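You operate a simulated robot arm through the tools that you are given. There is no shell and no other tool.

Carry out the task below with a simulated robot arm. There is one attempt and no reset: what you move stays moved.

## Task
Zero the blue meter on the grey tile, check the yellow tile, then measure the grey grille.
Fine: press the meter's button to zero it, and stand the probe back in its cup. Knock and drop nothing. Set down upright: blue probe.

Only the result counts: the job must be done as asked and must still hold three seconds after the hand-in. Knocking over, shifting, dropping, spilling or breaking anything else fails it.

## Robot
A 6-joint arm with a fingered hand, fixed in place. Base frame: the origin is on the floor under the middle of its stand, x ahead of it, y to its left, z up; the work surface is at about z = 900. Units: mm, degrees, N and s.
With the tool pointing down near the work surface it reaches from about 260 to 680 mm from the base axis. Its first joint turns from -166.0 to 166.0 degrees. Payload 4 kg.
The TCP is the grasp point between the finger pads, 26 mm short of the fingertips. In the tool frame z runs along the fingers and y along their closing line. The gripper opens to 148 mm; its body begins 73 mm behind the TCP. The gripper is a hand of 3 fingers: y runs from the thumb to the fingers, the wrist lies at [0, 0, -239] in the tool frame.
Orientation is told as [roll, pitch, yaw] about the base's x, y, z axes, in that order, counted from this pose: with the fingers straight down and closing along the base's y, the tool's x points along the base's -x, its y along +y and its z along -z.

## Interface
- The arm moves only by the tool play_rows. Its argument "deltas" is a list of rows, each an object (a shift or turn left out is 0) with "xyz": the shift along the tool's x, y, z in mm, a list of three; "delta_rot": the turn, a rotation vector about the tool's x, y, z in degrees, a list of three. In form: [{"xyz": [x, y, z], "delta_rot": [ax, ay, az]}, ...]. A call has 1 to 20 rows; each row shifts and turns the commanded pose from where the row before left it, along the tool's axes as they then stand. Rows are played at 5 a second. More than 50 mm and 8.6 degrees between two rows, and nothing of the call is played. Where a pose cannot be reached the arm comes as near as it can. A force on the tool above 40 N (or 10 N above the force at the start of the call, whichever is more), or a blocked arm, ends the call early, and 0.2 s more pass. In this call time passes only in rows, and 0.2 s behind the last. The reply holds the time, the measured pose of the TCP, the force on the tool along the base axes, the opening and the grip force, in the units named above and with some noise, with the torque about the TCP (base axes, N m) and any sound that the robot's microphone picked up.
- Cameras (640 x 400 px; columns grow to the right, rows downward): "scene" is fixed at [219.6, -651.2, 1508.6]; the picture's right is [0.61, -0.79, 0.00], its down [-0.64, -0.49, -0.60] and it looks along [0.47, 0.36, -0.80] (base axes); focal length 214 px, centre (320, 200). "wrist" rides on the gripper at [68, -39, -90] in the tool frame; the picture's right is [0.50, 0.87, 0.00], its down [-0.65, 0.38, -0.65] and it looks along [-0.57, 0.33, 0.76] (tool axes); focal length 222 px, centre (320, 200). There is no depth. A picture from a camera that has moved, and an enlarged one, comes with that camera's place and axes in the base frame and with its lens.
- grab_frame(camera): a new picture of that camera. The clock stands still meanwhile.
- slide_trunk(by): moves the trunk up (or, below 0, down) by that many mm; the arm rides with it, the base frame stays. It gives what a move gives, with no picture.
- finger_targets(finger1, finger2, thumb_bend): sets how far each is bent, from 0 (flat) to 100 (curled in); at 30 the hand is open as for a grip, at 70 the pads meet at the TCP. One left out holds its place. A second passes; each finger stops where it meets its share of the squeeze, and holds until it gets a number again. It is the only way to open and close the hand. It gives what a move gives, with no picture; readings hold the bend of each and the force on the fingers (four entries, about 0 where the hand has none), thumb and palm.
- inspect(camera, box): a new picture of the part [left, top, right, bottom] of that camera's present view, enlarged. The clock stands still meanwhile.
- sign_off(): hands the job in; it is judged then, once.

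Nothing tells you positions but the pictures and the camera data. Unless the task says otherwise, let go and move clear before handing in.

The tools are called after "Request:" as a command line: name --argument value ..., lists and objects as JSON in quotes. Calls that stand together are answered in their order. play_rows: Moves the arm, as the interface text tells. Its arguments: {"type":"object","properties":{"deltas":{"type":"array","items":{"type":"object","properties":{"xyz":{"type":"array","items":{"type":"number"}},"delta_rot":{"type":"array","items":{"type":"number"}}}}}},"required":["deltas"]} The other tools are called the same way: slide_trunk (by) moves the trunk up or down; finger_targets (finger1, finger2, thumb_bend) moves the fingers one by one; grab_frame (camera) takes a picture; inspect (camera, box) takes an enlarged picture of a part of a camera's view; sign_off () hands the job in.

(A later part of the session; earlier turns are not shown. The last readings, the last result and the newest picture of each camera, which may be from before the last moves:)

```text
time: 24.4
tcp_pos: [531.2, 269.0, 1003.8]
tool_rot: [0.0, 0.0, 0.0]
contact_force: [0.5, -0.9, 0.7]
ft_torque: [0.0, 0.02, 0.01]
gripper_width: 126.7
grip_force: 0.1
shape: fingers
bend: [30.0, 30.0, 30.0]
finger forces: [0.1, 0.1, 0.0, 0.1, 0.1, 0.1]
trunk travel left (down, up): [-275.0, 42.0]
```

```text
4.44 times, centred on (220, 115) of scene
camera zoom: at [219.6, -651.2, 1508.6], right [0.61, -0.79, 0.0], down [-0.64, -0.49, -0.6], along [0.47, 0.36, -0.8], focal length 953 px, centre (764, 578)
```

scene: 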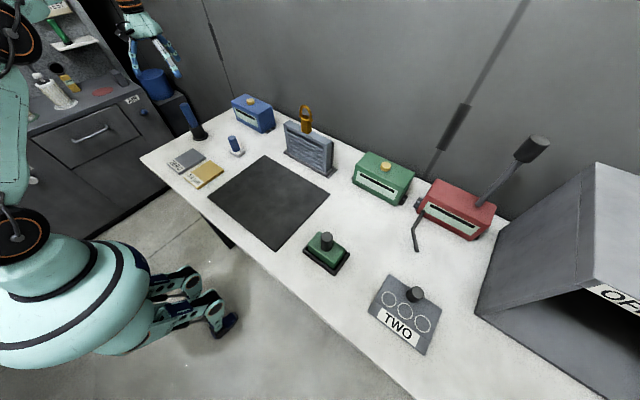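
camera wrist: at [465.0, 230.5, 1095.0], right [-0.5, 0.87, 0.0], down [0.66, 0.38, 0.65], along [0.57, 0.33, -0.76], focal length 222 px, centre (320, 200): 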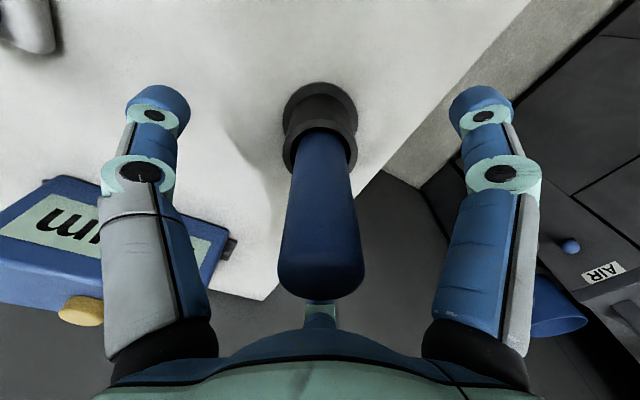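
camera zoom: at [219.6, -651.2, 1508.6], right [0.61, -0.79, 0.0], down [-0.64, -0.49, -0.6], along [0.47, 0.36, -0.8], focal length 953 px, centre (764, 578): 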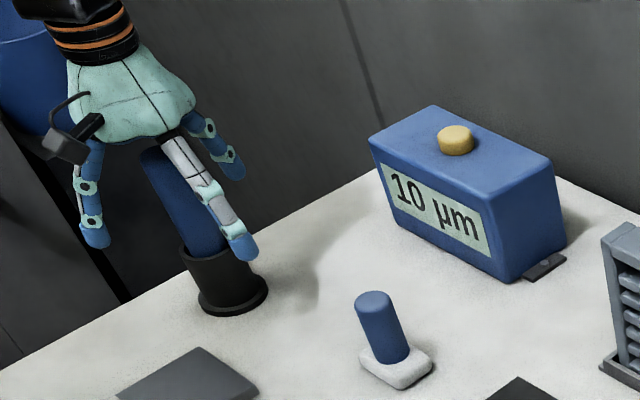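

The probe is back in its cup and released. Next I'll rise clear, close the fingers into a pointer, and move towards the blue meter's button with a forward tilt, since it is beyond straight-down reach.

Request:
play_rows --deltas '[{"xyz": [0, 0, -8]}, {"xyz": [0, 0, -20]}, {"xyz": [0, 0, -25]}, {"xyz": [0, 0, -30]}, {"xyz": [0, 0, -30]}, {"xyz": [0, 0, -27]}]'

Request:
grab_frame --camera "wrist"

Request:
inspect --camera "scene" --box '[150, 50, 290, 160]'

Request:
finger_targets --finger1 68 --finger2 68 --thumb_bend 68

Request:
grab_frame --camera "wrist"

```text
time: 25.8
tcp_pos: [532.7, 270.3, 1145.8]
tool_rot: [0.0, 0.0, 0.0]
contact_force: [0.3, 0.3, -0.1]
ft_torque: [-0.03, 0.01, 0.01]
gripper_width: 126.6
grip_force: 0.1
shape: fingers
bend: [30.0, 30.0, 30.0]
finger forces: [0.0, 0.0, 0.0, 0.1, 0.0, 0.1]
trunk travel left (down, up): [-275.0, 42.0]
```

```text
taken
camera wrist: at [465.4, 230.6, 1236.4], right [-0.5, 0.87, 0.0], down [0.66, 0.38, 0.65], along [0.57, 0.33, -0.76], focal length 222 px, centre (320, 200)
```

wrist: 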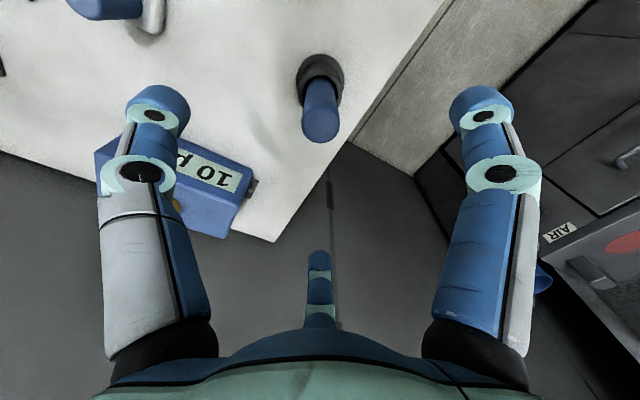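

```text
3.64 times, centred on (220, 105) of scene
camera zoom: at [219.6, -651.2, 1508.6], right [0.61, -0.79, 0.0], down [-0.64, -0.49, -0.6], along [0.47, 0.36, -0.8], focal length 780 px, centre (684, 546)
```

zoom: 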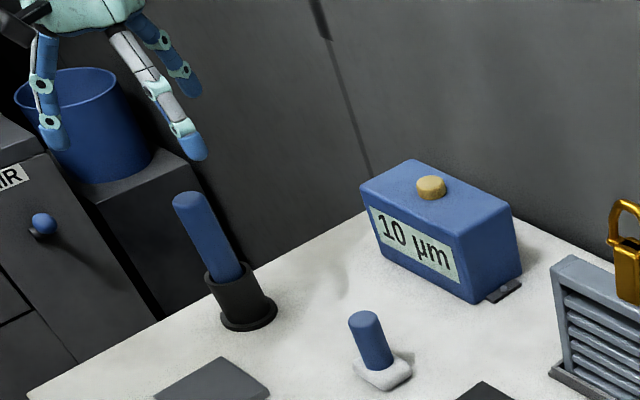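

```text
time: 26.8
tcp_pos: [531.1, 270.6, 1146.6]
tool_rot: [0.0, 0.1, 0.0]
contact_force: [-0.7, -0.3, -1.4]
ft_torque: [0.02, 0.01, 0.0]
gripper_width: 5.3
grip_force: 0.1
shape: fingers
bend: [68.0, 68.0, 68.0]
finger forces: [0.1, 0.0, 0.0, 0.1, 0.0, 0.1]
trunk travel left (down, up): [-275.0, 42.0]
```

```text
taken
camera wrist: at [465.7, 230.7, 1235.8], right [-0.5, 0.87, 0.0], down [0.66, 0.38, 0.65], along [0.57, 0.33, -0.76], focal length 222 px, centre (320, 200)
```

wrist: 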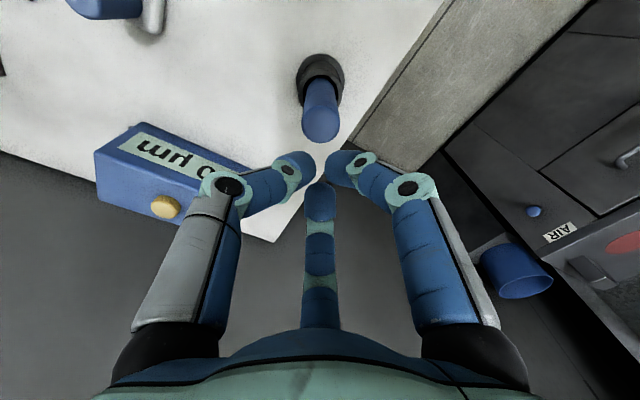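

The fingers now form a pointer. I'll move to about (600, 151, 1146) and then tilt forward 35°.

Request:
play_rows --deltas '[{"xyz": [-12, -20, 0]}, {"xyz": [-15, -26, 0]}, {"xyz": [-15, -26, 0]}, {"xyz": [-15, -26, 0]}, {"xyz": [-12, -21, 0]}, {"delta_rot": [0, -5, 0]}, {"delta_rot": [0, -5, 0]}, {"delta_rot": [0, -5, 0]}, {"delta_rot": [0, -5, 0]}, {"delta_rot": [0, -5, 0]}, {"delta_rot": [0, -5, 0]}, {"delta_rot": [0, -5, 0]}]'

Request:
grab_frame --camera "wrist"

Request:
grab_frame --camera "scene"

```text
time: 29.4
tcp_pos: [598.9, 151.6, 1144.8]
tool_rot: [0.0, -35.0, 0.0]
contact_force: [-0.5, -0.3, -0.7]
ft_torque: [-0.03, -0.02, 0.01]
gripper_width: 5.1
grip_force: 0.2
shape: fingers
bend: [68.0, 68.0, 68.0]
finger forces: [0.0, 0.0, 0.0, 0.1, 0.0, 0.0]
trunk travel left (down, up): [-275.0, 42.0]
```

```text
taken
camera wrist: at [493.8, 111.9, 1179.9], right [-0.41, 0.87, -0.29], down [0.16, 0.38, 0.91], along [0.9, 0.33, -0.29], focal length 222 px, centre (320, 200)
```

wrist: 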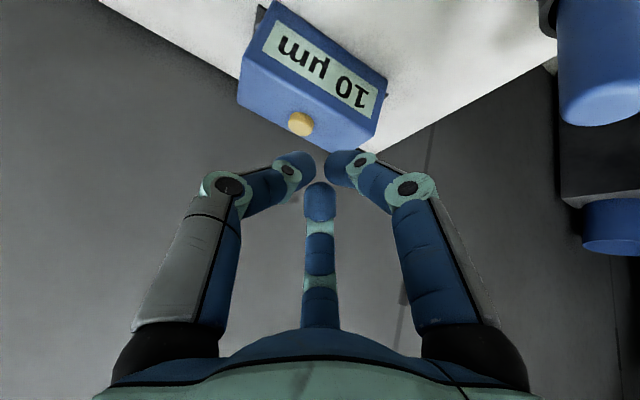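

```text
taken
```

scene: 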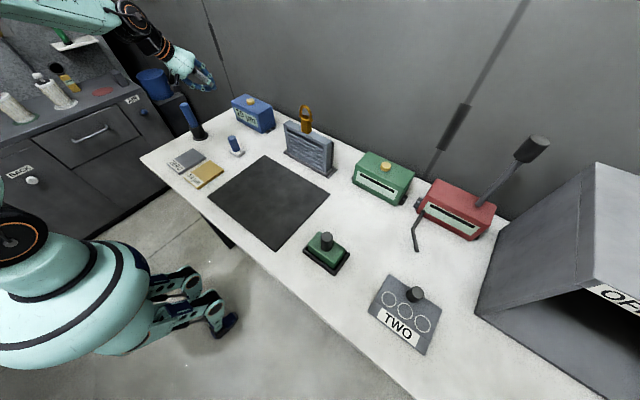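

Request:
inspect --camera "wrist" --box '[230, 60, 390, 200]'

Request:
inspect --camera "scene" --box '[140, 20, 280, 140]'

```text
2.86 times, centred on (310, 130) of wrist
camera zoom: at [493.8, 111.9, 1179.9], right [-0.41, 0.87, -0.29], down [0.16, 0.38, 0.91], along [0.9, 0.33, -0.29], focal length 635 px, centre (349, 400)
```

zoom: 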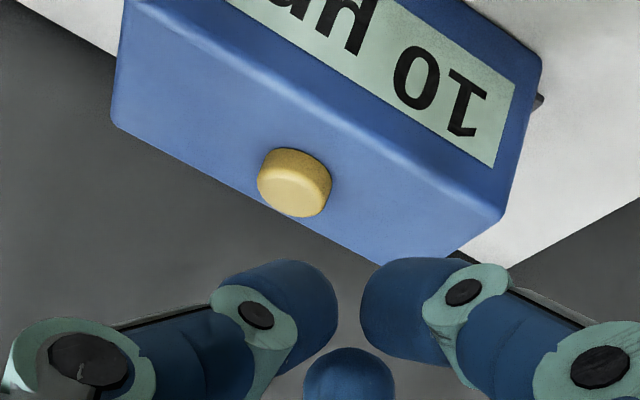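

```text
3.33 times, centred on (210, 80) of scene
camera zoom: at [219.6, -651.2, 1508.6], right [0.61, -0.79, 0.0], down [-0.64, -0.49, -0.6], along [0.47, 0.36, -0.8], focal length 715 px, centre (687, 600)
```

zoom: 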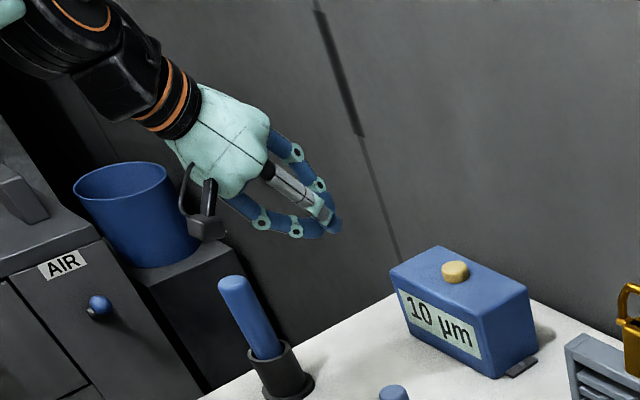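

Combining views puts the button top at about (765, 152, 1004). I'll approach along the tilted tool direction and stop above it.

Request:
play_rows --deltas '[{"xyz": [-8, 0, 18]}, {"xyz": [-11, 0, 26]}, {"xyz": [-11, 0, 26]}, {"xyz": [-11, 0, 26]}, {"xyz": [-8, 0, 20]}, {"xyz": [-6, 0, 14]}]'

Request:
inspect --camera "wrist" --box '[230, 60, 390, 200]'

Request:
inspect --camera "scene" --box '[190, 40, 290, 140]'

```text
time: 30.8
tcp_pos: [719.3, 152.0, 1070.3]
tool_rot: [0.1, -35.1, -0.2]
contact_force: [0.7, -0.2, -0.4]
ft_torque: [0.02, 0.01, -0.01]
gripper_width: 5.1
grip_force: 0.2
shape: fingers
bend: [68.0, 68.0, 68.0]
finger forces: [0.0, 0.0, 0.0, 0.0, 0.1, 0.1]
trunk travel left (down, up): [-275.0, 42.0]
```

```text
2.86 times, centred on (310, 130) of wrist
camera zoom: at [614.3, 112.0, 1105.2], right [-0.41, 0.87, -0.29], down [0.16, 0.38, 0.91], along [0.9, 0.33, -0.3], focal length 635 px, centre (349, 400)
```

zoom: 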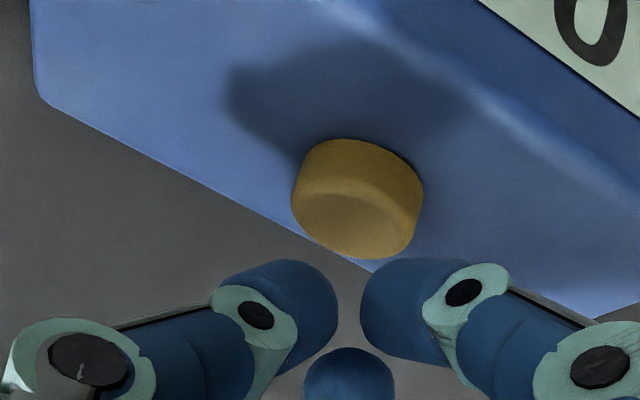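

```text
4.00 times, centred on (240, 90) of scene
camera zoom: at [219.6, -651.2, 1508.6], right [0.61, -0.79, 0.0], down [-0.64, -0.49, -0.6], along [0.47, 0.36, -0.8], focal length 858 px, centre (640, 640)
```

zoom: 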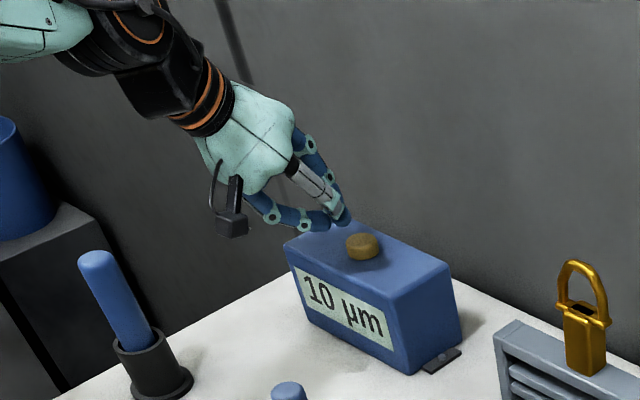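

The button is about 35 mm wide with its top at about (765, 152, 1006). I'll go forward 27 mm, then straight down in stages.

Request:
play_rows --deltas '[{"xyz": [-11, 0, 7.7]}, {"xyz": [-11.1, 0, 7.8]}, {"xyz": [5.7, 0, 8.2]}, {"xyz": [5.7, 0, 8.2]}]'

Request:
inspect --camera "wrist" --box '[230, 60, 390, 200]'

Request:
inspect --camera "scene" --box '[210, 60, 290, 140]'

```text
time: 31.8
tcp_pos: [746.5, 151.5, 1050.1]
tool_rot: [0.0, -35.1, -0.2]
contact_force: [0.0, 0.7, 0.7]
ft_torque: [0.03, 0.03, 0.01]
gripper_width: 5.3
grip_force: 0.0
shape: fingers
bend: [68.0, 68.0, 68.0]
finger forces: [0.0, 0.0, 0.1, 0.0, 0.0, 0.0]
trunk travel left (down, up): [-275.0, 42.0]
```

```text
2.86 times, centred on (310, 130) of wrist
camera zoom: at [641.0, 111.7, 1085.3], right [-0.41, 0.87, -0.29], down [0.16, 0.38, 0.91], along [0.9, 0.33, -0.29], focal length 635 px, centre (349, 400)
```

zoom: 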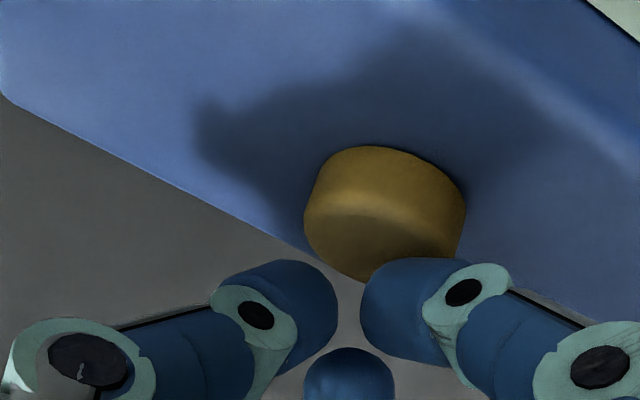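

```text
5.00 times, centred on (250, 100) of scene
camera zoom: at [219.6, -651.2, 1508.6], right [0.61, -0.79, 0.0], down [-0.64, -0.49, -0.6], along [0.47, 0.36, -0.8], focal length 1072 px, centre (670, 700)
```

zoom: 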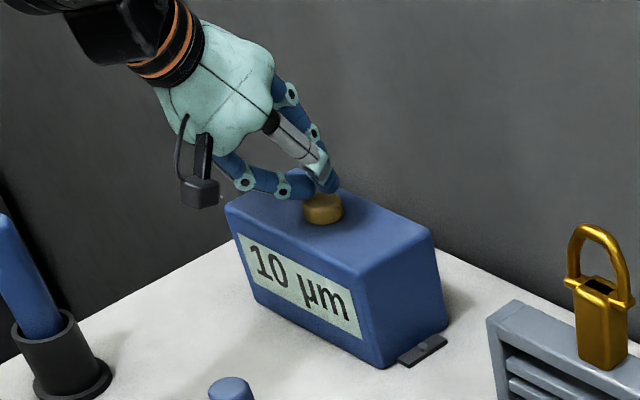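

The descent line ends on the button's centre and contact should come in about 20 mm. Going down in stages.

Request:
play_rows --deltas '[{"xyz": [3.4, 0, 4.9]}, {"xyz": [3.4, 0, 4.9]}]'

Request:
inspect --camera "scene" --box '[225, 80, 275, 130]'

Request:
inspect --camera "wrist" --box '[230, 60, 390, 200]'

```text
time: 32.4
tcp_pos: [745.7, 150.7, 1039.0]
tool_rot: [0.0, -35.1, -0.1]
contact_force: [-1.2, -0.4, 2.3]
ft_torque: [0.01, 0.01, 0.01]
gripper_width: 3.8
grip_force: 1.3
shape: fingers
bend: [69.0, 68.0, 68.0]
finger forces: [2.6, 0.0, 0.0, 0.1, 0.0, 0.0]
trunk travel left (down, up): [-275.0, 42.0]
heard: click
```

```text
8.00 times, centred on (250, 105) of scene
camera zoom: at [219.6, -651.2, 1508.6], right [0.61, -0.79, 0.0], down [-0.64, -0.49, -0.6], along [0.47, 0.36, -0.8], focal length 1716 px, centre (880, 960)
```

zoom: 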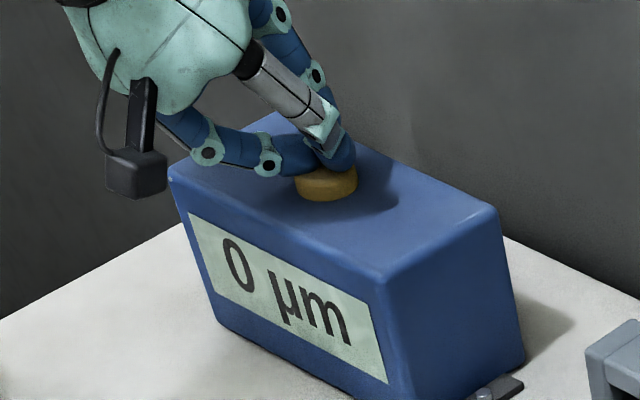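

```text
2.86 times, centred on (310, 130) of wrist
camera zoom: at [640.9, 111.6, 1073.5], right [-0.41, 0.87, -0.29], down [0.16, 0.38, 0.91], along [0.9, 0.33, -0.29], focal length 635 px, centre (349, 400)
```

zoom: 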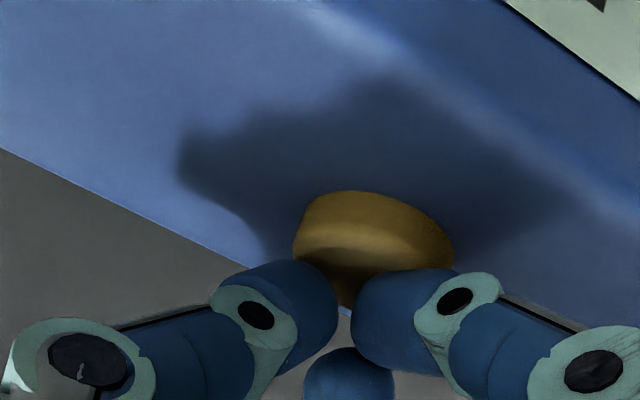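

I heard a click and the display reads "0 µm", so the meter is zeroed. Now I'll retreat upward, level the tool and go back above the probe.

Request:
play_rows --deltas '[{"xyz": [-2.9, 0, -4.1]}, {"xyz": [-5.7, 0, -8.2]}, {"xyz": [-8.6, 0, -12.3]}, {"xyz": [-8.6, 0, -12.3]}, {"xyz": [15, 0, -27]}, {"xyz": [16, 0, -28]}, {"xyz": [16, 0, -28]}, {"xyz": [16, 0, -28]}, {"xyz": [15, 0, -25]}]'

Request:
play_rows --deltas '[{"delta_rot": [0, 5, 0]}, {"delta_rot": [0, 5, 0]}, {"delta_rot": [0, 5, 0]}, {"delta_rot": [0, 5, 0]}, {"delta_rot": [0, 5, 0]}, {"delta_rot": [0, 5, 0]}, {"delta_rot": [0, 5, 0]}]'

Request:
finger_targets --finger1 30 --finger2 30 --thumb_bend 30

Request:
inspect --camera "scene" --box '[160, 60, 280, 150]'

```text
time: 34.4
tcp_pos: [602.6, 151.4, 1148.6]
tool_rot: [0.1, -35.0, 0.0]
contact_force: [-0.3, 0.1, 0.2]
ft_torque: [-0.03, 0.0, 0.01]
gripper_width: 4.7
grip_force: 0.0
shape: fingers
bend: [68.0, 68.0, 68.0]
finger forces: [0.0, 0.0, 0.0, 0.0, 0.0, 0.0]
trunk travel left (down, up): [-275.0, 42.0]
```

```text
time: 36.0
tcp_pos: [603.6, 151.0, 1150.3]
tool_rot: [-0.1, 0.1, 0.0]
contact_force: [-0.8, 0.6, 0.0]
ft_torque: [-0.03, 0.04, 0.0]
gripper_width: 4.8
grip_force: 0.0
shape: fingers
bend: [68.0, 68.0, 68.0]
finger forces: [0.0, 0.0, 0.0, 0.0, 0.0, 0.0]
trunk travel left (down, up): [-275.0, 42.0]
```

```text
time: 37.0
tcp_pos: [604.5, 151.4, 1149.6]
tool_rot: [0.0, 0.0, 0.0]
contact_force: [0.6, -0.2, 0.0]
ft_torque: [0.0, -0.01, -0.01]
gripper_width: 126.6
grip_force: 0.0
shape: fingers
bend: [30.0, 30.0, 30.0]
finger forces: [0.0, 0.0, 0.0, 0.1, 0.1, 0.0]
trunk travel left (down, up): [-275.0, 42.0]
```

```text
4.44 times, centred on (220, 105) of scene
camera zoom: at [219.6, -651.2, 1508.6], right [0.61, -0.79, 0.0], down [-0.64, -0.49, -0.6], along [0.47, 0.36, -0.8], focal length 953 px, centre (764, 622)
```

zoom: 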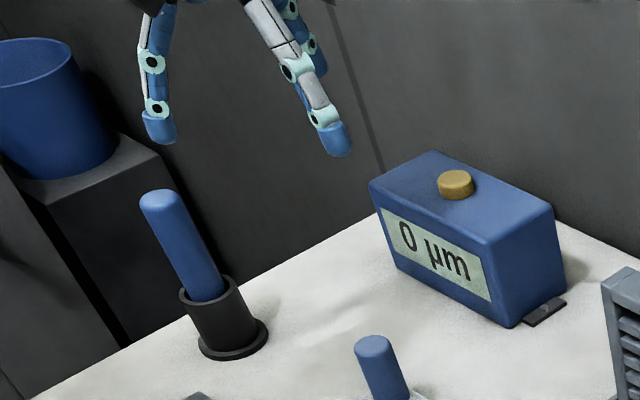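

The meter still shows 0 µm and the probe stands in its cup. I'm moving back over it with the hand open to regrasp.

Request:
play_rows --deltas '[{"xyz": [12, 20, 0]}, {"xyz": [16, 26, 0]}, {"xyz": [16, 26, 0]}, {"xyz": [16, 26, 0]}, {"xyz": [13, 20.5, 0]}]'

Request:
inspect --camera "wrist" --box '[270, 40, 370, 140]'

```text
time: 38.2
tcp_pos: [531.0, 271.0, 1150.2]
tool_rot: [0.1, 0.0, 0.0]
contact_force: [0.5, 0.8, 0.1]
ft_torque: [-0.02, 0.0, -0.03]
gripper_width: 126.6
grip_force: 0.1
shape: fingers
bend: [30.0, 30.0, 30.0]
finger forces: [0.1, 0.0, 0.1, 0.1, 0.0, 0.0]
trunk travel left (down, up): [-275.0, 42.0]
```

```text
4.00 times, centred on (320, 90) of wrist
camera zoom: at [465.2, 230.9, 1240.3], right [-0.5, 0.87, 0.0], down [0.65, 0.38, 0.65], along [0.57, 0.33, -0.76], focal length 888 px, centre (320, 640)
```

zoom: 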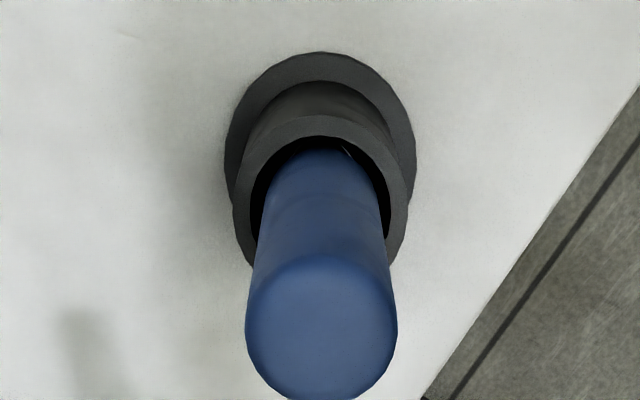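

The probe top is at about (530.4, 269.2). Descending to regrip.

Request:
play_rows --deltas '[{"xyz": [0.3, -1.3, 20]}, {"xyz": [0, 0, 30]}, {"xyz": [0, 0, 30]}, {"xyz": [0, 0, 25]}, {"xyz": [0, 0, 20]}, {"xyz": [0, 0, 12]}, {"xyz": [0, 0, 5]}]'

Request:
finger_targets --finger1 56 --finger2 56 --thumb_bend 56

Request:
grab_frame --camera "wrist"

```text
time: 39.8
tcp_pos: [529.5, 268.5, 1007.3]
tool_rot: [0.1, -0.1, -0.1]
contact_force: [-1.1, 0.1, -0.2]
ft_torque: [0.02, -0.01, 0.0]
gripper_width: 126.5
grip_force: 0.0
shape: fingers
bend: [30.0, 30.0, 30.0]
finger forces: [0.0, 0.1, 0.0, 0.0, 0.1, 0.0]
trunk travel left (down, up): [-275.0, 42.0]
```

```text
time: 40.8
tcp_pos: [530.7, 268.7, 1008.3]
tool_rot: [0.0, -0.1, 0.0]
contact_force: [0.1, 0.0, 0.6]
ft_torque: [-0.02, -0.01, 0.01]
gripper_width: 42.9
grip_force: 0.1
shape: fingers
bend: [56.0, 56.0, 56.0]
finger forces: [0.0, 0.0, 0.0, 0.0, 0.0, 0.1]
trunk travel left (down, up): [-275.0, 42.0]
```

```text
taken
camera wrist: at [465.0, 228.9, 1098.5], right [-0.5, 0.87, 0.0], down [0.66, 0.38, 0.65], along [0.57, 0.33, -0.76], focal length 222 px, centre (320, 200)
```

wrist: 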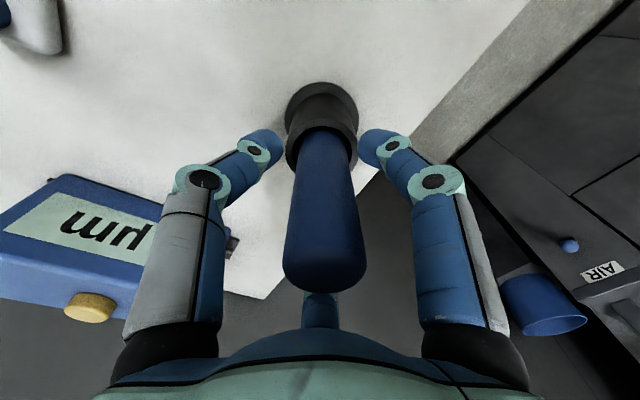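

Request:
play_rows --deltas '[{"xyz": [0.5, 1.3, 0]}]'

Request:
finger_targets --finger1 70 --finger2 70 --thumb_bend 70

Request:
play_rows --deltas '[{"xyz": [0, 0, -5]}, {"xyz": [0, 0, -10]}, {"xyz": [0, 0, -15]}, {"xyz": [0, 0, -20]}, {"xyz": [0, 0, -25]}, {"xyz": [0, 0, -20]}, {"xyz": [0, 0, -5]}]'

Request:
grab_frame --camera "wrist"

Request:
inspect --camera "scene" --box '[160, 50, 260, 150]'

```text
time: 41.2
tcp_pos: [529.3, 270.1, 1008.6]
tool_rot: [0.0, 0.0, -0.1]
contact_force: [0.2, -0.5, -0.8]
ft_torque: [-0.01, 0.0, -0.01]
gripper_width: 43.0
grip_force: 0.0
shape: fingers
bend: [56.0, 56.0, 56.0]
finger forces: [0.0, 0.1, 0.0, 0.0, 0.0, 0.0]
trunk travel left (down, up): [-275.0, 42.0]
```

```text
time: 42.2
tcp_pos: [530.7, 268.7, 1008.2]
tool_rot: [0.1, 0.1, -0.1]
contact_force: [0.3, 0.0, 0.2]
ft_torque: [-0.01, -0.01, 0.02]
gripper_width: 24.0
grip_force: 11.8
shape: fingers
bend: [61.0, 61.0, 64.0]
finger forces: [7.7, 7.5, 0.0, 0.1, 8.9, 0.0]
trunk travel left (down, up): [-275.0, 42.0]
```

```text
time: 43.8
tcp_pos: [530.5, 269.0, 1107.7]
tool_rot: [-0.1, 0.1, 0.0]
contact_force: [-0.1, -1.6, -1.4]
ft_torque: [0.0, -0.01, 0.0]
gripper_width: 24.1
grip_force: 11.7
shape: fingers
bend: [61.0, 61.0, 64.0]
finger forces: [7.5, 7.3, 0.0, 0.0, 8.8, 0.1]
trunk travel left (down, up): [-275.0, 42.0]
```

```text
taken
camera wrist: at [464.9, 230.3, 1198.1], right [-0.5, 0.87, 0.0], down [0.66, 0.38, 0.65], along [0.57, 0.33, -0.76], focal length 222 px, centre (320, 200)
```

wrist: 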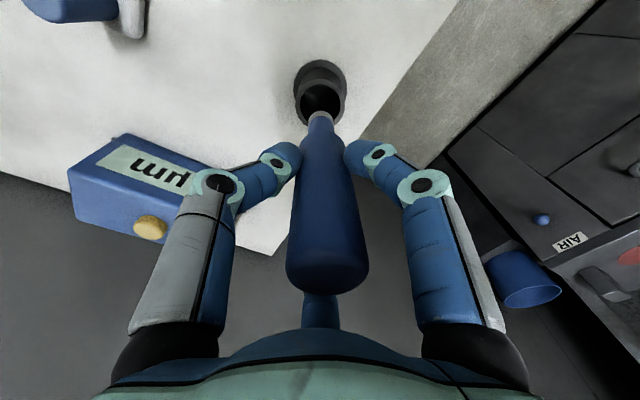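

```text
4.00 times, centred on (210, 100) of scene
camera zoom: at [219.6, -651.2, 1508.6], right [0.61, -0.79, 0.0], down [-0.64, -0.49, -0.6], along [0.47, 0.36, -0.8], focal length 858 px, centre (760, 600)
```

zoom: 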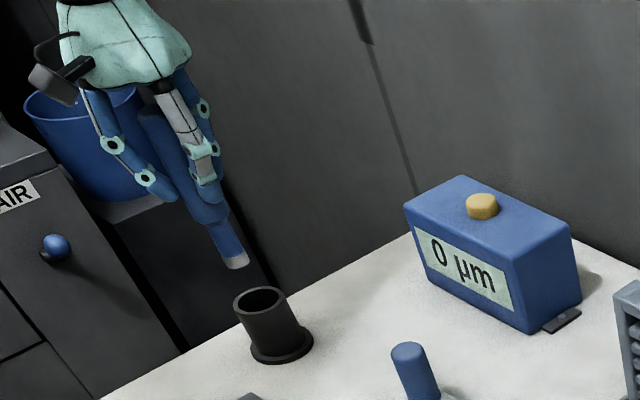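

Regripped, with the tip about 103 mm below the TCP. Now I'll carry it above the yellow "50 µm" tile's bare area at about (410, 45).

Request:
play_rows --deltas '[{"xyz": [8, -14, 0]}, {"xyz": [17, -32, 0]}, {"xyz": [17, -32, 0]}, {"xyz": [17, -32, 0]}, {"xyz": [17, -32, 0]}, {"xyz": [17, -32, 5]}, {"xyz": [17, -32, 10]}, {"xyz": [10, -18, 15]}, {"xyz": [0, 0, 15]}, {"xyz": [0, 0, 15]}]'

Request:
inspect --camera "scene" --box '[150, 100, 260, 200]'

Request:
inspect --camera "wrist" --box '[240, 0, 400, 160]'

```text
time: 46.0
tcp_pos: [410.9, 45.5, 1046.6]
tool_rot: [0.0, -0.1, -0.1]
contact_force: [0.1, -0.4, -2.1]
ft_torque: [-0.01, -0.01, 0.04]
gripper_width: 23.6
grip_force: 11.5
shape: fingers
bend: [61.0, 61.0, 64.0]
finger forces: [7.5, 7.0, 0.0, 0.1, 8.7, 0.0]
trunk travel left (down, up): [-275.0, 42.0]
```

```text
4.00 times, centred on (205, 150) of scene
camera zoom: at [219.6, -651.2, 1508.6], right [0.61, -0.79, 0.0], down [-0.64, -0.49, -0.6], along [0.47, 0.36, -0.8], focal length 858 px, centre (780, 400)
```

zoom: 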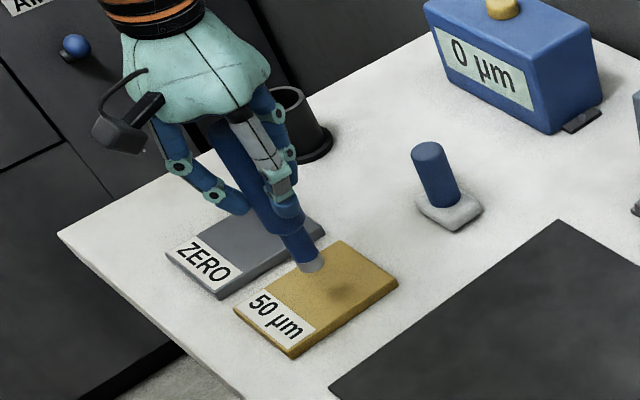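

```text
2.50 times, centred on (320, 80) of wrist
camera zoom: at [344.9, 6.0, 1137.1], right [-0.5, 0.87, 0.0], down [0.66, 0.38, 0.65], along [0.57, 0.33, -0.76], focal length 555 px, centre (320, 500)
```

zoom: 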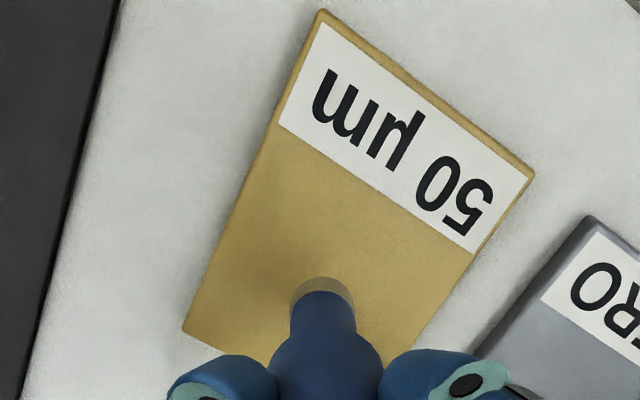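

The tip is over the bare yellow area. Descending 26 mm, then in fine steps.

Request:
play_rows --deltas '[{"xyz": [0, 0, 8]}, {"xyz": [0, 0, 8]}, {"xyz": [0, 0, 6]}, {"xyz": [0, 0, 3]}]'

Request:
play_rows --deltas '[{"xyz": [0, 0, 1]}, {"xyz": [0, 0, 1]}]'

Request:
play_rows --deltas '[{"xyz": [0, 0, 1]}]'

```text
time: 47.0
tcp_pos: [410.9, 45.0, 1023.0]
tool_rot: [0.0, 0.0, -0.1]
contact_force: [-0.7, 0.1, -2.2]
ft_torque: [-0.01, 0.03, 0.01]
gripper_width: 23.6
grip_force: 12.0
shape: fingers
bend: [61.0, 61.0, 64.0]
finger forces: [7.5, 7.2, 0.0, 0.0, 8.7, 0.0]
trunk travel left (down, up): [-275.0, 42.0]
```

```text
time: 47.6
tcp_pos: [411.1, 45.6, 1020.6]
tool_rot: [0.0, 0.1, -0.1]
contact_force: [0.1, 0.5, -1.8]
ft_torque: [0.02, -0.03, 0.01]
gripper_width: 23.6
grip_force: 11.6
shape: fingers
bend: [61.0, 61.0, 64.0]
finger forces: [7.5, 7.1, 0.0, 0.1, 8.7, 0.0]
trunk travel left (down, up): [-275.0, 42.0]
```

```text
time: 48.0
tcp_pos: [409.9, 45.8, 1020.3]
tool_rot: [0.0, -0.1, -0.2]
contact_force: [0.6, 0.2, -1.9]
ft_torque: [0.01, -0.04, 0.01]
gripper_width: 23.6
grip_force: 11.6
shape: fingers
bend: [61.0, 61.0, 64.0]
finger forces: [7.5, 7.2, 0.1, 0.1, 8.7, 0.1]
trunk travel left (down, up): [-275.0, 42.0]
```

Request:
play_rows --deltas '[{"xyz": [0, 0, 1]}, {"xyz": [0, 0, 1]}]'

Request:
play_rows --deltas '[{"xyz": [0, 0, 1]}]'

Request:
inspect --camera "scene" --box '[225, 90, 275, 135]'

Request:
inspect --camera "scene" --box '[180, 130, 240, 190]'

```text
time: 48.6
tcp_pos: [411.3, 45.0, 1017.0]
tool_rot: [0.0, 0.0, -0.1]
contact_force: [0.0, -0.4, -1.4]
ft_torque: [0.0, 0.03, 0.01]
gripper_width: 23.6
grip_force: 11.4
shape: fingers
bend: [61.0, 61.0, 64.0]
finger forces: [7.5, 7.2, 0.0, 0.0, 8.7, 0.0]
trunk travel left (down, up): [-275.0, 42.0]
```

```text
time: 49.0
tcp_pos: [410.7, 44.4, 1015.8]
tool_rot: [-0.1, 0.1, 0.0]
contact_force: [0.4, 0.3, -1.5]
ft_torque: [-0.01, -0.01, 0.04]
gripper_width: 24.0
grip_force: 11.3
shape: fingers
bend: [61.0, 61.0, 64.0]
finger forces: [7.5, 7.2, 0.0, 0.1, 8.7, 0.0]
trunk travel left (down, up): [-275.0, 42.0]
```

```text
8.89 times, centred on (250, 112) of scene
camera zoom: at [219.6, -651.2, 1508.6], right [0.61, -0.79, 0.0], down [-0.64, -0.49, -0.6], along [0.47, 0.36, -0.8], focal length 1906 px, centre (942, 978)
```

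zoom: 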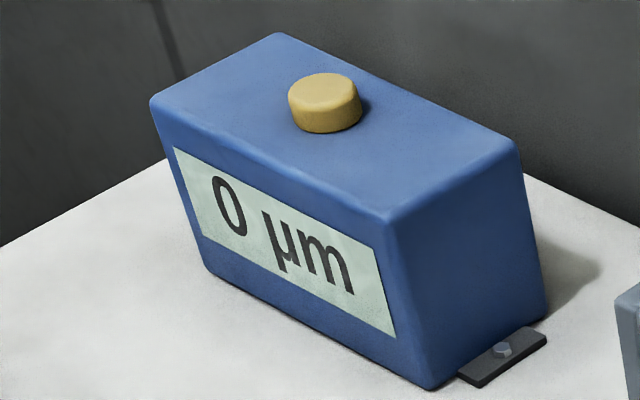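

```text
6.67 times, centred on (210, 160) of scene
camera zoom: at [219.6, -651.2, 1508.6], right [0.61, -0.79, 0.0], down [-0.64, -0.49, -0.6], along [0.47, 0.36, -0.8], focal length 1430 px, centre (1053, 467)
```

zoom: 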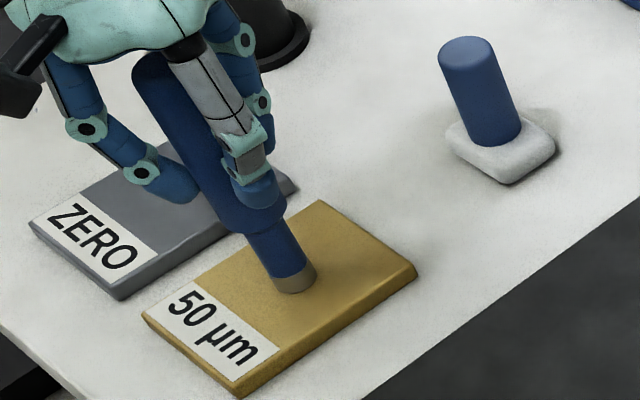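

Request:
play_rows --deltas '[{"xyz": [0, 0, 1]}]'

Request:
play_rows --deltas '[{"xyz": [0, 0, 1]}]'

Request:
inspect --camera "scene" --box '[225, 90, 275, 135]'

```text
time: 49.4
tcp_pos: [411.0, 44.7, 1015.3]
tool_rot: [0.0, -0.1, -0.1]
contact_force: [-0.3, 0.6, 1.1]
ft_torque: [0.0, 0.05, -0.01]
gripper_width: 23.9
grip_force: 12.3
shape: fingers
bend: [61.0, 61.0, 65.0]
finger forces: [7.8, 7.4, 0.0, 0.0, 9.2, 0.1]
trunk travel left (down, up): [-275.0, 42.0]
```

```text
time: 49.8
tcp_pos: [410.1, 45.9, 1014.7]
tool_rot: [0.1, -0.1, -0.1]
contact_force: [0.3, -0.3, 7.6]
ft_torque: [0.0, 0.02, 0.01]
gripper_width: 23.3
grip_force: 12.6
shape: fingers
bend: [61.0, 61.0, 65.0]
finger forces: [7.8, 7.7, 0.0, 0.0, 9.9, 0.0]
trunk travel left (down, up): [-275.0, 42.0]
```

```text
8.89 times, centred on (250, 112) of scene
camera zoom: at [219.6, -651.2, 1508.6], right [0.61, -0.79, 0.0], down [-0.64, -0.49, -0.6], along [0.47, 0.36, -0.8], focal length 1906 px, centre (942, 978)
```

zoom: 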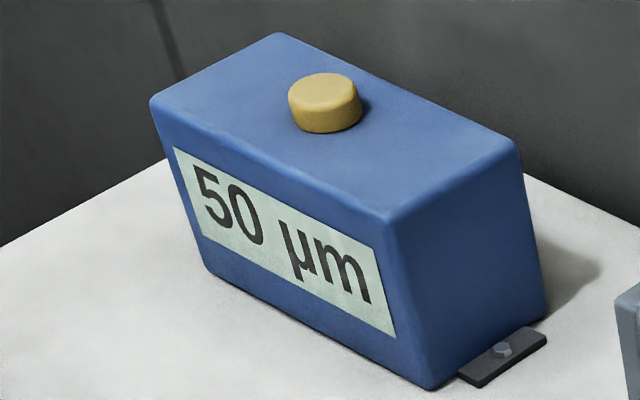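

The yellow tile reads 50 µm, so the zero is confirmed. Now I'll lift, move towards the grille at a safe height, and turn the hand 60° so a gap between the fingers faces the padlock.

Request:
play_rows --deltas '[{"xyz": [0, 0, -3]}, {"xyz": [0, 0, -12]}, {"xyz": [0, 0, -30]}, {"xyz": [0, 0, -35]}, {"xyz": [0, 0, -35]}, {"xyz": [0, 0, -35]}, {"xyz": [0, 0, -25]}, {"xyz": [-20, -14, -10]}, {"xyz": [-30, -21, 0]}, {"xyz": [-30, -21, 0]}, {"xyz": [-30, -21, 0]}, {"xyz": [-25, -18, 0]}, {"xyz": [-15, -10, 0]}]'

Request:
play_rows --deltas '[{"delta_rot": [0, 0, 6]}, {"delta_rot": [0, 0, 6]}, {"delta_rot": [0, 0, 6]}, {"delta_rot": [0, 0, 6]}, {"delta_rot": [0, 0, 6]}, {"delta_rot": [0, 0, 6]}, {"delta_rot": [0, 0, 6]}, {"delta_rot": [0, 0, 6]}, {"delta_rot": [0, 0, 6]}, {"delta_rot": [0, 0, 6]}]'

Request:
grab_frame --camera "wrist"

Request:
grab_frame --camera "scene"

```text
time: 52.6
tcp_pos: [559.6, -59.4, 1199.8]
tool_rot: [0.0, -0.1, 0.1]
contact_force: [0.3, -1.1, -1.4]
ft_torque: [-0.02, -0.04, -0.02]
gripper_width: 23.4
grip_force: 12.1
shape: fingers
bend: [61.0, 61.0, 65.0]
finger forces: [7.4, 7.3, 0.1, 0.0, 8.5, 0.0]
trunk travel left (down, up): [-275.0, 42.0]
```

```text
time: 54.8
tcp_pos: [560.2, -58.7, 1200.5]
tool_rot: [0.1, 0.1, -60.2]
contact_force: [0.2, 0.4, -1.7]
ft_torque: [-0.04, 0.0, 0.03]
gripper_width: 23.4
grip_force: 11.4
shape: fingers
bend: [61.0, 61.0, 65.0]
finger forces: [7.4, 7.1, 0.1, 0.1, 8.6, 0.1]
trunk travel left (down, up): [-275.0, 42.0]
```

```text
taken
camera wrist: at [494.6, -20.7, 1289.9], right [0.5, 0.86, 0.0], down [0.65, -0.38, 0.65], along [0.57, -0.33, -0.76], focal length 222 px, centre (320, 200)
```

wrist: 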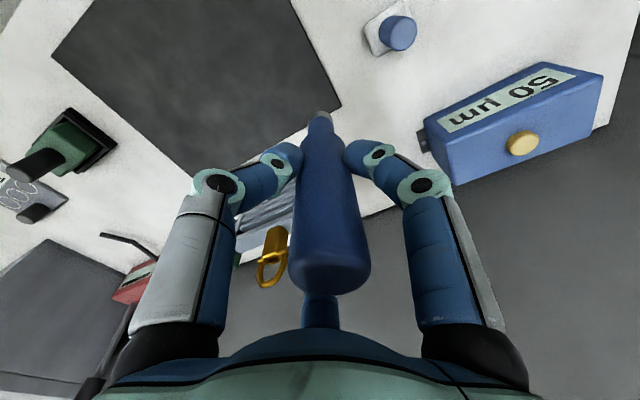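

```text
taken
```

scene: 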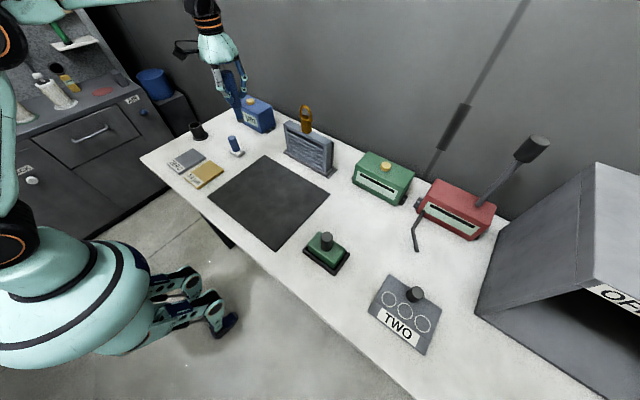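

Everything stands undisturbed. I'll move over the grille's left top portion, still well above the padlock, to view it from above and check reach.

Request:
play_rows --deltas '[{"xyz": [-15, 9, 0]}, {"xyz": [-25, 15, 0]}, {"xyz": [-25, 15, 0]}, {"xyz": [-25, 15, 0]}, {"xyz": [-22, 14, 0]}, {"xyz": [-14.5, 9, 0]}]'

Request:
grab_frame --camera "wrist"

Request:
inspect --camera "scene" --box '[230, 50, 360, 190]'

```text
time: 56.2
tcp_pos: [627.0, -116.7, 1177.1]
tool_rot: [0.0, 0.0, -60.1]
contact_force: [0.6, -0.2, -0.7]
ft_torque: [-0.01, -0.01, 0.0]
gripper_width: 23.3
grip_force: 11.4
shape: fingers
bend: [61.0, 61.0, 65.0]
finger forces: [7.3, 7.2, 0.0, 0.0, 8.3, 0.0]
out of reach, approached as far as the arm can: row 3, 4, 5, 6
trunk travel left (down, up): [-275.0, 42.0]
```

```text
taken
camera wrist: at [561.9, -79.2, 1267.2], right [0.5, 0.87, 0.0], down [0.65, -0.38, 0.65], along [0.57, -0.33, -0.76], focal length 222 px, centre (320, 200)
```

wrist: 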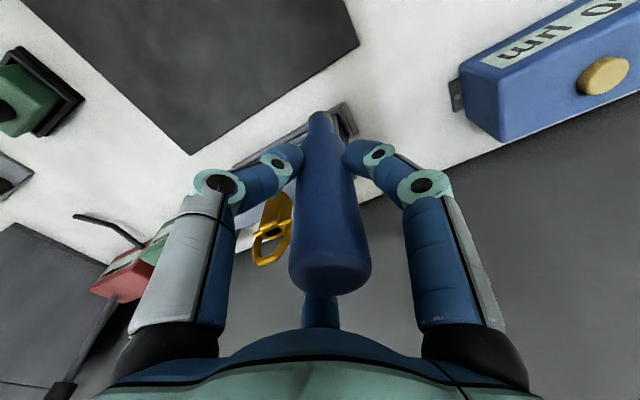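

```text
2.86 times, centred on (295, 120) of scene
camera zoom: at [219.6, -651.2, 1508.6], right [0.61, -0.79, 0.0], down [-0.64, -0.49, -0.6], along [0.47, 0.36, -0.8], focal length 613 px, centre (391, 429)
```

zoom: 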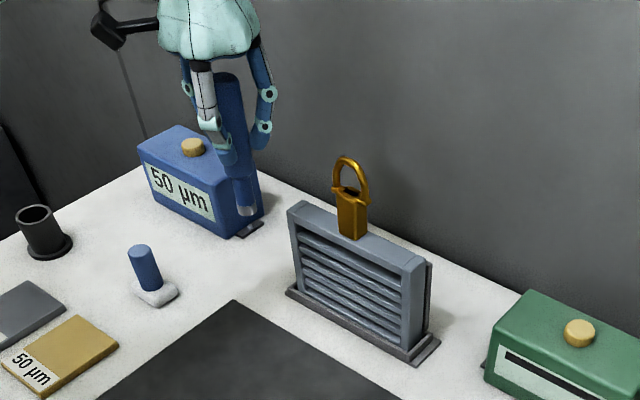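

Straight down over the grille is out of reach (the arm stopped at x = 627). The grille's front face needs a horizontal approach instead, so I'll study its front geometry before repositioning.

Request:
inspect --camera "scene" --box '[280, 110, 312, 170]'

Request:
inspect --camera "scene" --box '[305, 120, 345, 190]'

Request:
inspect --camera "wrist" --box '[220, 80, 380, 280]'

```text
6.67 times, centred on (296, 140) of scene
camera zoom: at [219.6, -651.2, 1508.6], right [0.61, -0.79, 0.0], down [-0.64, -0.49, -0.6], along [0.47, 0.36, -0.8], focal length 1430 px, centre (480, 600)
```

zoom: 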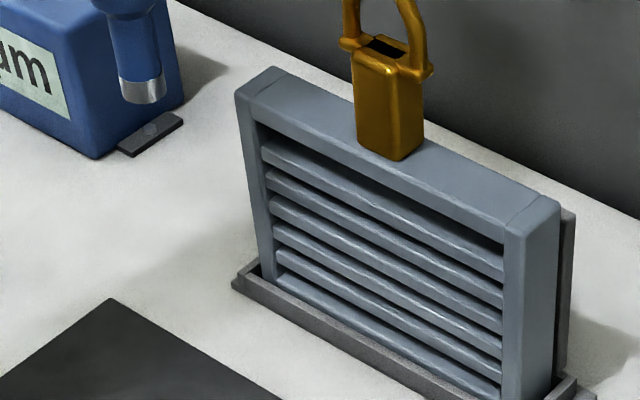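

```text
5.71 times, centred on (325, 155) of scene
camera zoom: at [219.6, -651.2, 1508.6], right [0.61, -0.79, 0.0], down [-0.64, -0.49, -0.6], along [0.47, 0.36, -0.8], focal length 1226 px, centre (291, 457)
```

zoom: 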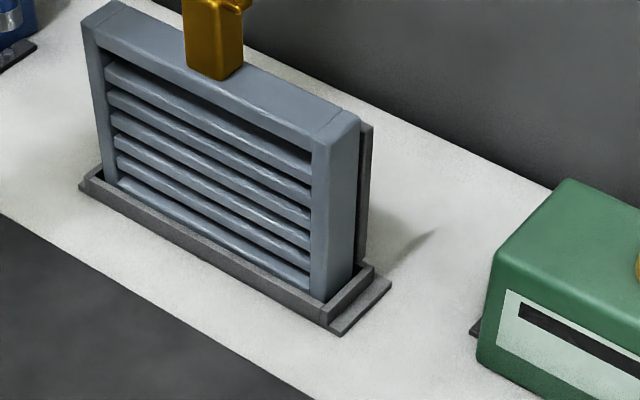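

```text
2.00 times, centred on (300, 180) of wrist
camera zoom: at [561.9, -79.2, 1267.2], right [0.5, 0.87, 0.0], down [0.65, -0.38, 0.65], along [0.57, -0.33, -0.76], focal length 444 px, centre (360, 240)
```

zoom: 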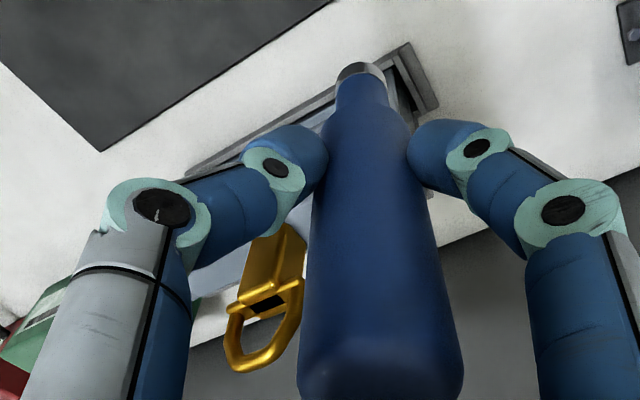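

The grille stands in a tray with a back plate, so a light push on its front face is safe. I'll back off in x first and see where the commanded pose really is.

Request:
play_rows --deltas '[{"xyz": [9, -20, 0]}, {"xyz": [9, -20, 0]}, {"xyz": [9, -20, 0]}, {"xyz": [9, -20, 0]}]'

```text
time: 57.2
tcp_pos: [540.1, -126.3, 1175.6]
tool_rot: [0.0, 0.0, -60.1]
contact_force: [1.1, -0.9, -1.1]
ft_torque: [0.01, -0.01, 0.0]
gripper_width: 22.8
grip_force: 11.1
shape: fingers
bend: [61.0, 61.0, 65.0]
finger forces: [7.1, 7.0, 0.0, 0.0, 8.2, 0.0]
trunk travel left (down, up): [-275.0, 42.0]
```

The commanded pose follows the real one. Next I'll turn another 60° about the tool axis so the camera will be on the left side, then tilt in stages to horizontal.

Request:
play_rows --deltas '[{"delta_rot": [0, 0, 6]}, {"delta_rot": [0, 0, 6]}, {"delta_rot": [0, 0, 6]}, {"delta_rot": [0, 0, 6]}, {"delta_rot": [0, 0, 6]}, {"delta_rot": [0, 0, 6]}, {"delta_rot": [0, 0, 6]}, {"delta_rot": [0, 0, 6]}, {"delta_rot": [0, 0, 6]}, {"delta_rot": [0, 0, 6]}]'

Request:
play_rows --deltas '[{"delta_rot": [-4.33, 2.5, 0]}, {"delta_rot": [-4.33, 2.5, 0]}, {"delta_rot": [-4.33, 2.5, 0]}, {"delta_rot": [-4.33, 2.5, 0]}, {"delta_rot": [-4.33, 2.5, 0]}, {"delta_rot": [-4.33, 2.5, 0]}]'

Request:
grab_frame --camera "wrist"

Request:
inspect --camera "scene" --box '[180, 0, 360, 190]'

```text
time: 59.4
tcp_pos: [541.4, -126.0, 1176.0]
tool_rot: [0.0, 0.0, -120.1]
contact_force: [-0.2, -0.1, -1.4]
ft_torque: [0.02, 0.01, 0.0]
gripper_width: 23.3
grip_force: 11.0
shape: fingers
bend: [61.0, 61.0, 65.0]
finger forces: [7.2, 7.1, 0.1, 0.1, 8.3, 0.1]
trunk travel left (down, up): [-275.0, 42.0]
```

```text
time: 60.8
tcp_pos: [540.9, -126.6, 1175.9]
tool_rot: [26.8, 14.5, -116.6]
contact_force: [0.0, -0.1, -1.5]
ft_torque: [0.0, -0.01, 0.0]
gripper_width: 22.9
grip_force: 11.2
shape: fingers
bend: [61.0, 61.0, 65.0]
finger forces: [7.1, 6.9, 0.1, 0.0, 8.7, 0.0]
trunk travel left (down, up): [-275.0, 42.0]
```

```text
taken
camera wrist: at [497.8, -48.7, 1253.9], right [0.87, 0.0, 0.5], down [-0.33, -0.76, 0.57], along [0.38, -0.65, -0.65], focal length 222 px, centre (320, 200)
```

wrist: 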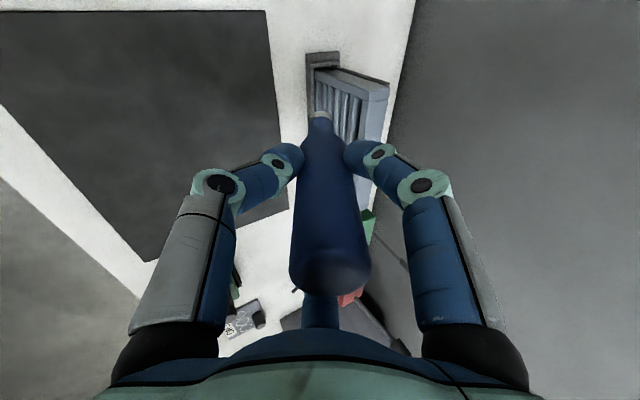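

```text
2.11 times, centred on (270, 95) of scene
camera zoom: at [219.6, -651.2, 1508.6], right [0.61, -0.79, 0.0], down [-0.64, -0.49, -0.6], along [0.47, 0.36, -0.8], focal length 452 px, centre (425, 421)
```

zoom: 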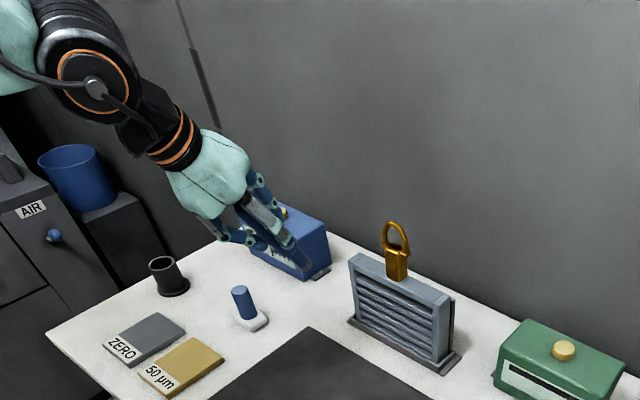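

The tilt is working as planned. Continuing to horizontal.

Request:
play_rows --deltas '[{"delta_rot": [-4.33, 2.5, 0]}, {"delta_rot": [-4.33, 2.5, 0]}, {"delta_rot": [-4.33, 2.5, 0]}, {"delta_rot": [-4.33, 2.5, 0]}, {"delta_rot": [-4.33, 2.5, 0]}, {"delta_rot": [-4.33, 2.5, 0]}]'

Request:
play_rows --deltas '[{"delta_rot": [-4.33, 2.5, 0]}, {"delta_rot": [-4.33, 2.5, 0]}, {"delta_rot": [-4.33, 2.5, 0]}, {"delta_rot": [-4.33, 2.5, 0]}, {"delta_rot": [-4.33, 2.5, 0]}, {"delta_rot": [-4.33, 2.5, 0]}]'

Request:
grab_frame --camera "wrist"

Request:
grab_frame --camera "scene"

```text
time: 62.2
tcp_pos: [540.5, -126.6, 1176.0]
tool_rot: [56.3, 25.8, -106.2]
contact_force: [0.1, -0.6, -1.4]
ft_torque: [-0.02, -0.03, 0.0]
gripper_width: 23.0
grip_force: 11.6
shape: fingers
bend: [61.0, 61.0, 65.0]
finger forces: [7.1, 6.9, 0.1, 0.0, 9.0, 0.0]
trunk travel left (down, up): [-275.0, 42.0]
```

```text
time: 63.6
tcp_pos: [541.1, -126.4, 1177.1]
tool_rot: [90.2, 30.0, -90.1]
contact_force: [0.5, -0.1, -0.9]
ft_torque: [0.0, 0.03, -0.01]
gripper_width: 22.8
grip_force: 11.3
shape: fingers
bend: [61.0, 61.0, 65.0]
finger forces: [7.3, 6.9, 0.0, 0.0, 9.0, 0.0]
trunk travel left (down, up): [-275.0, 42.0]
```

```text
taken
camera wrist: at [453.1, -48.9, 1175.5], right [0.0, 0.0, 1.0], down [-0.65, -0.76, 0.0], along [0.76, -0.65, 0.0], focal length 222 px, centre (320, 200)
```

wrist: 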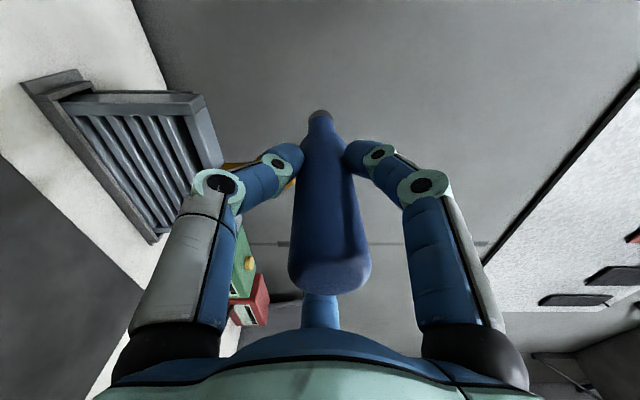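

```text
taken
```

scene: 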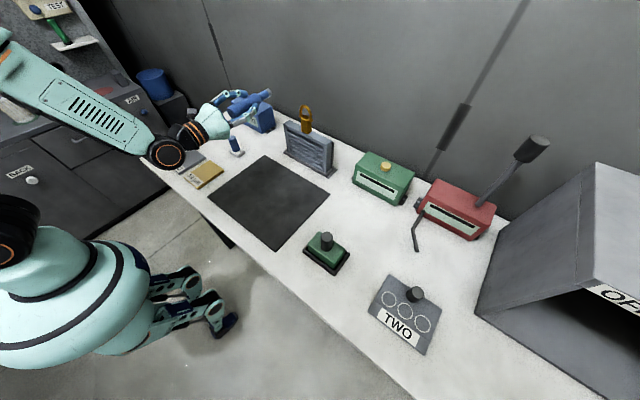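

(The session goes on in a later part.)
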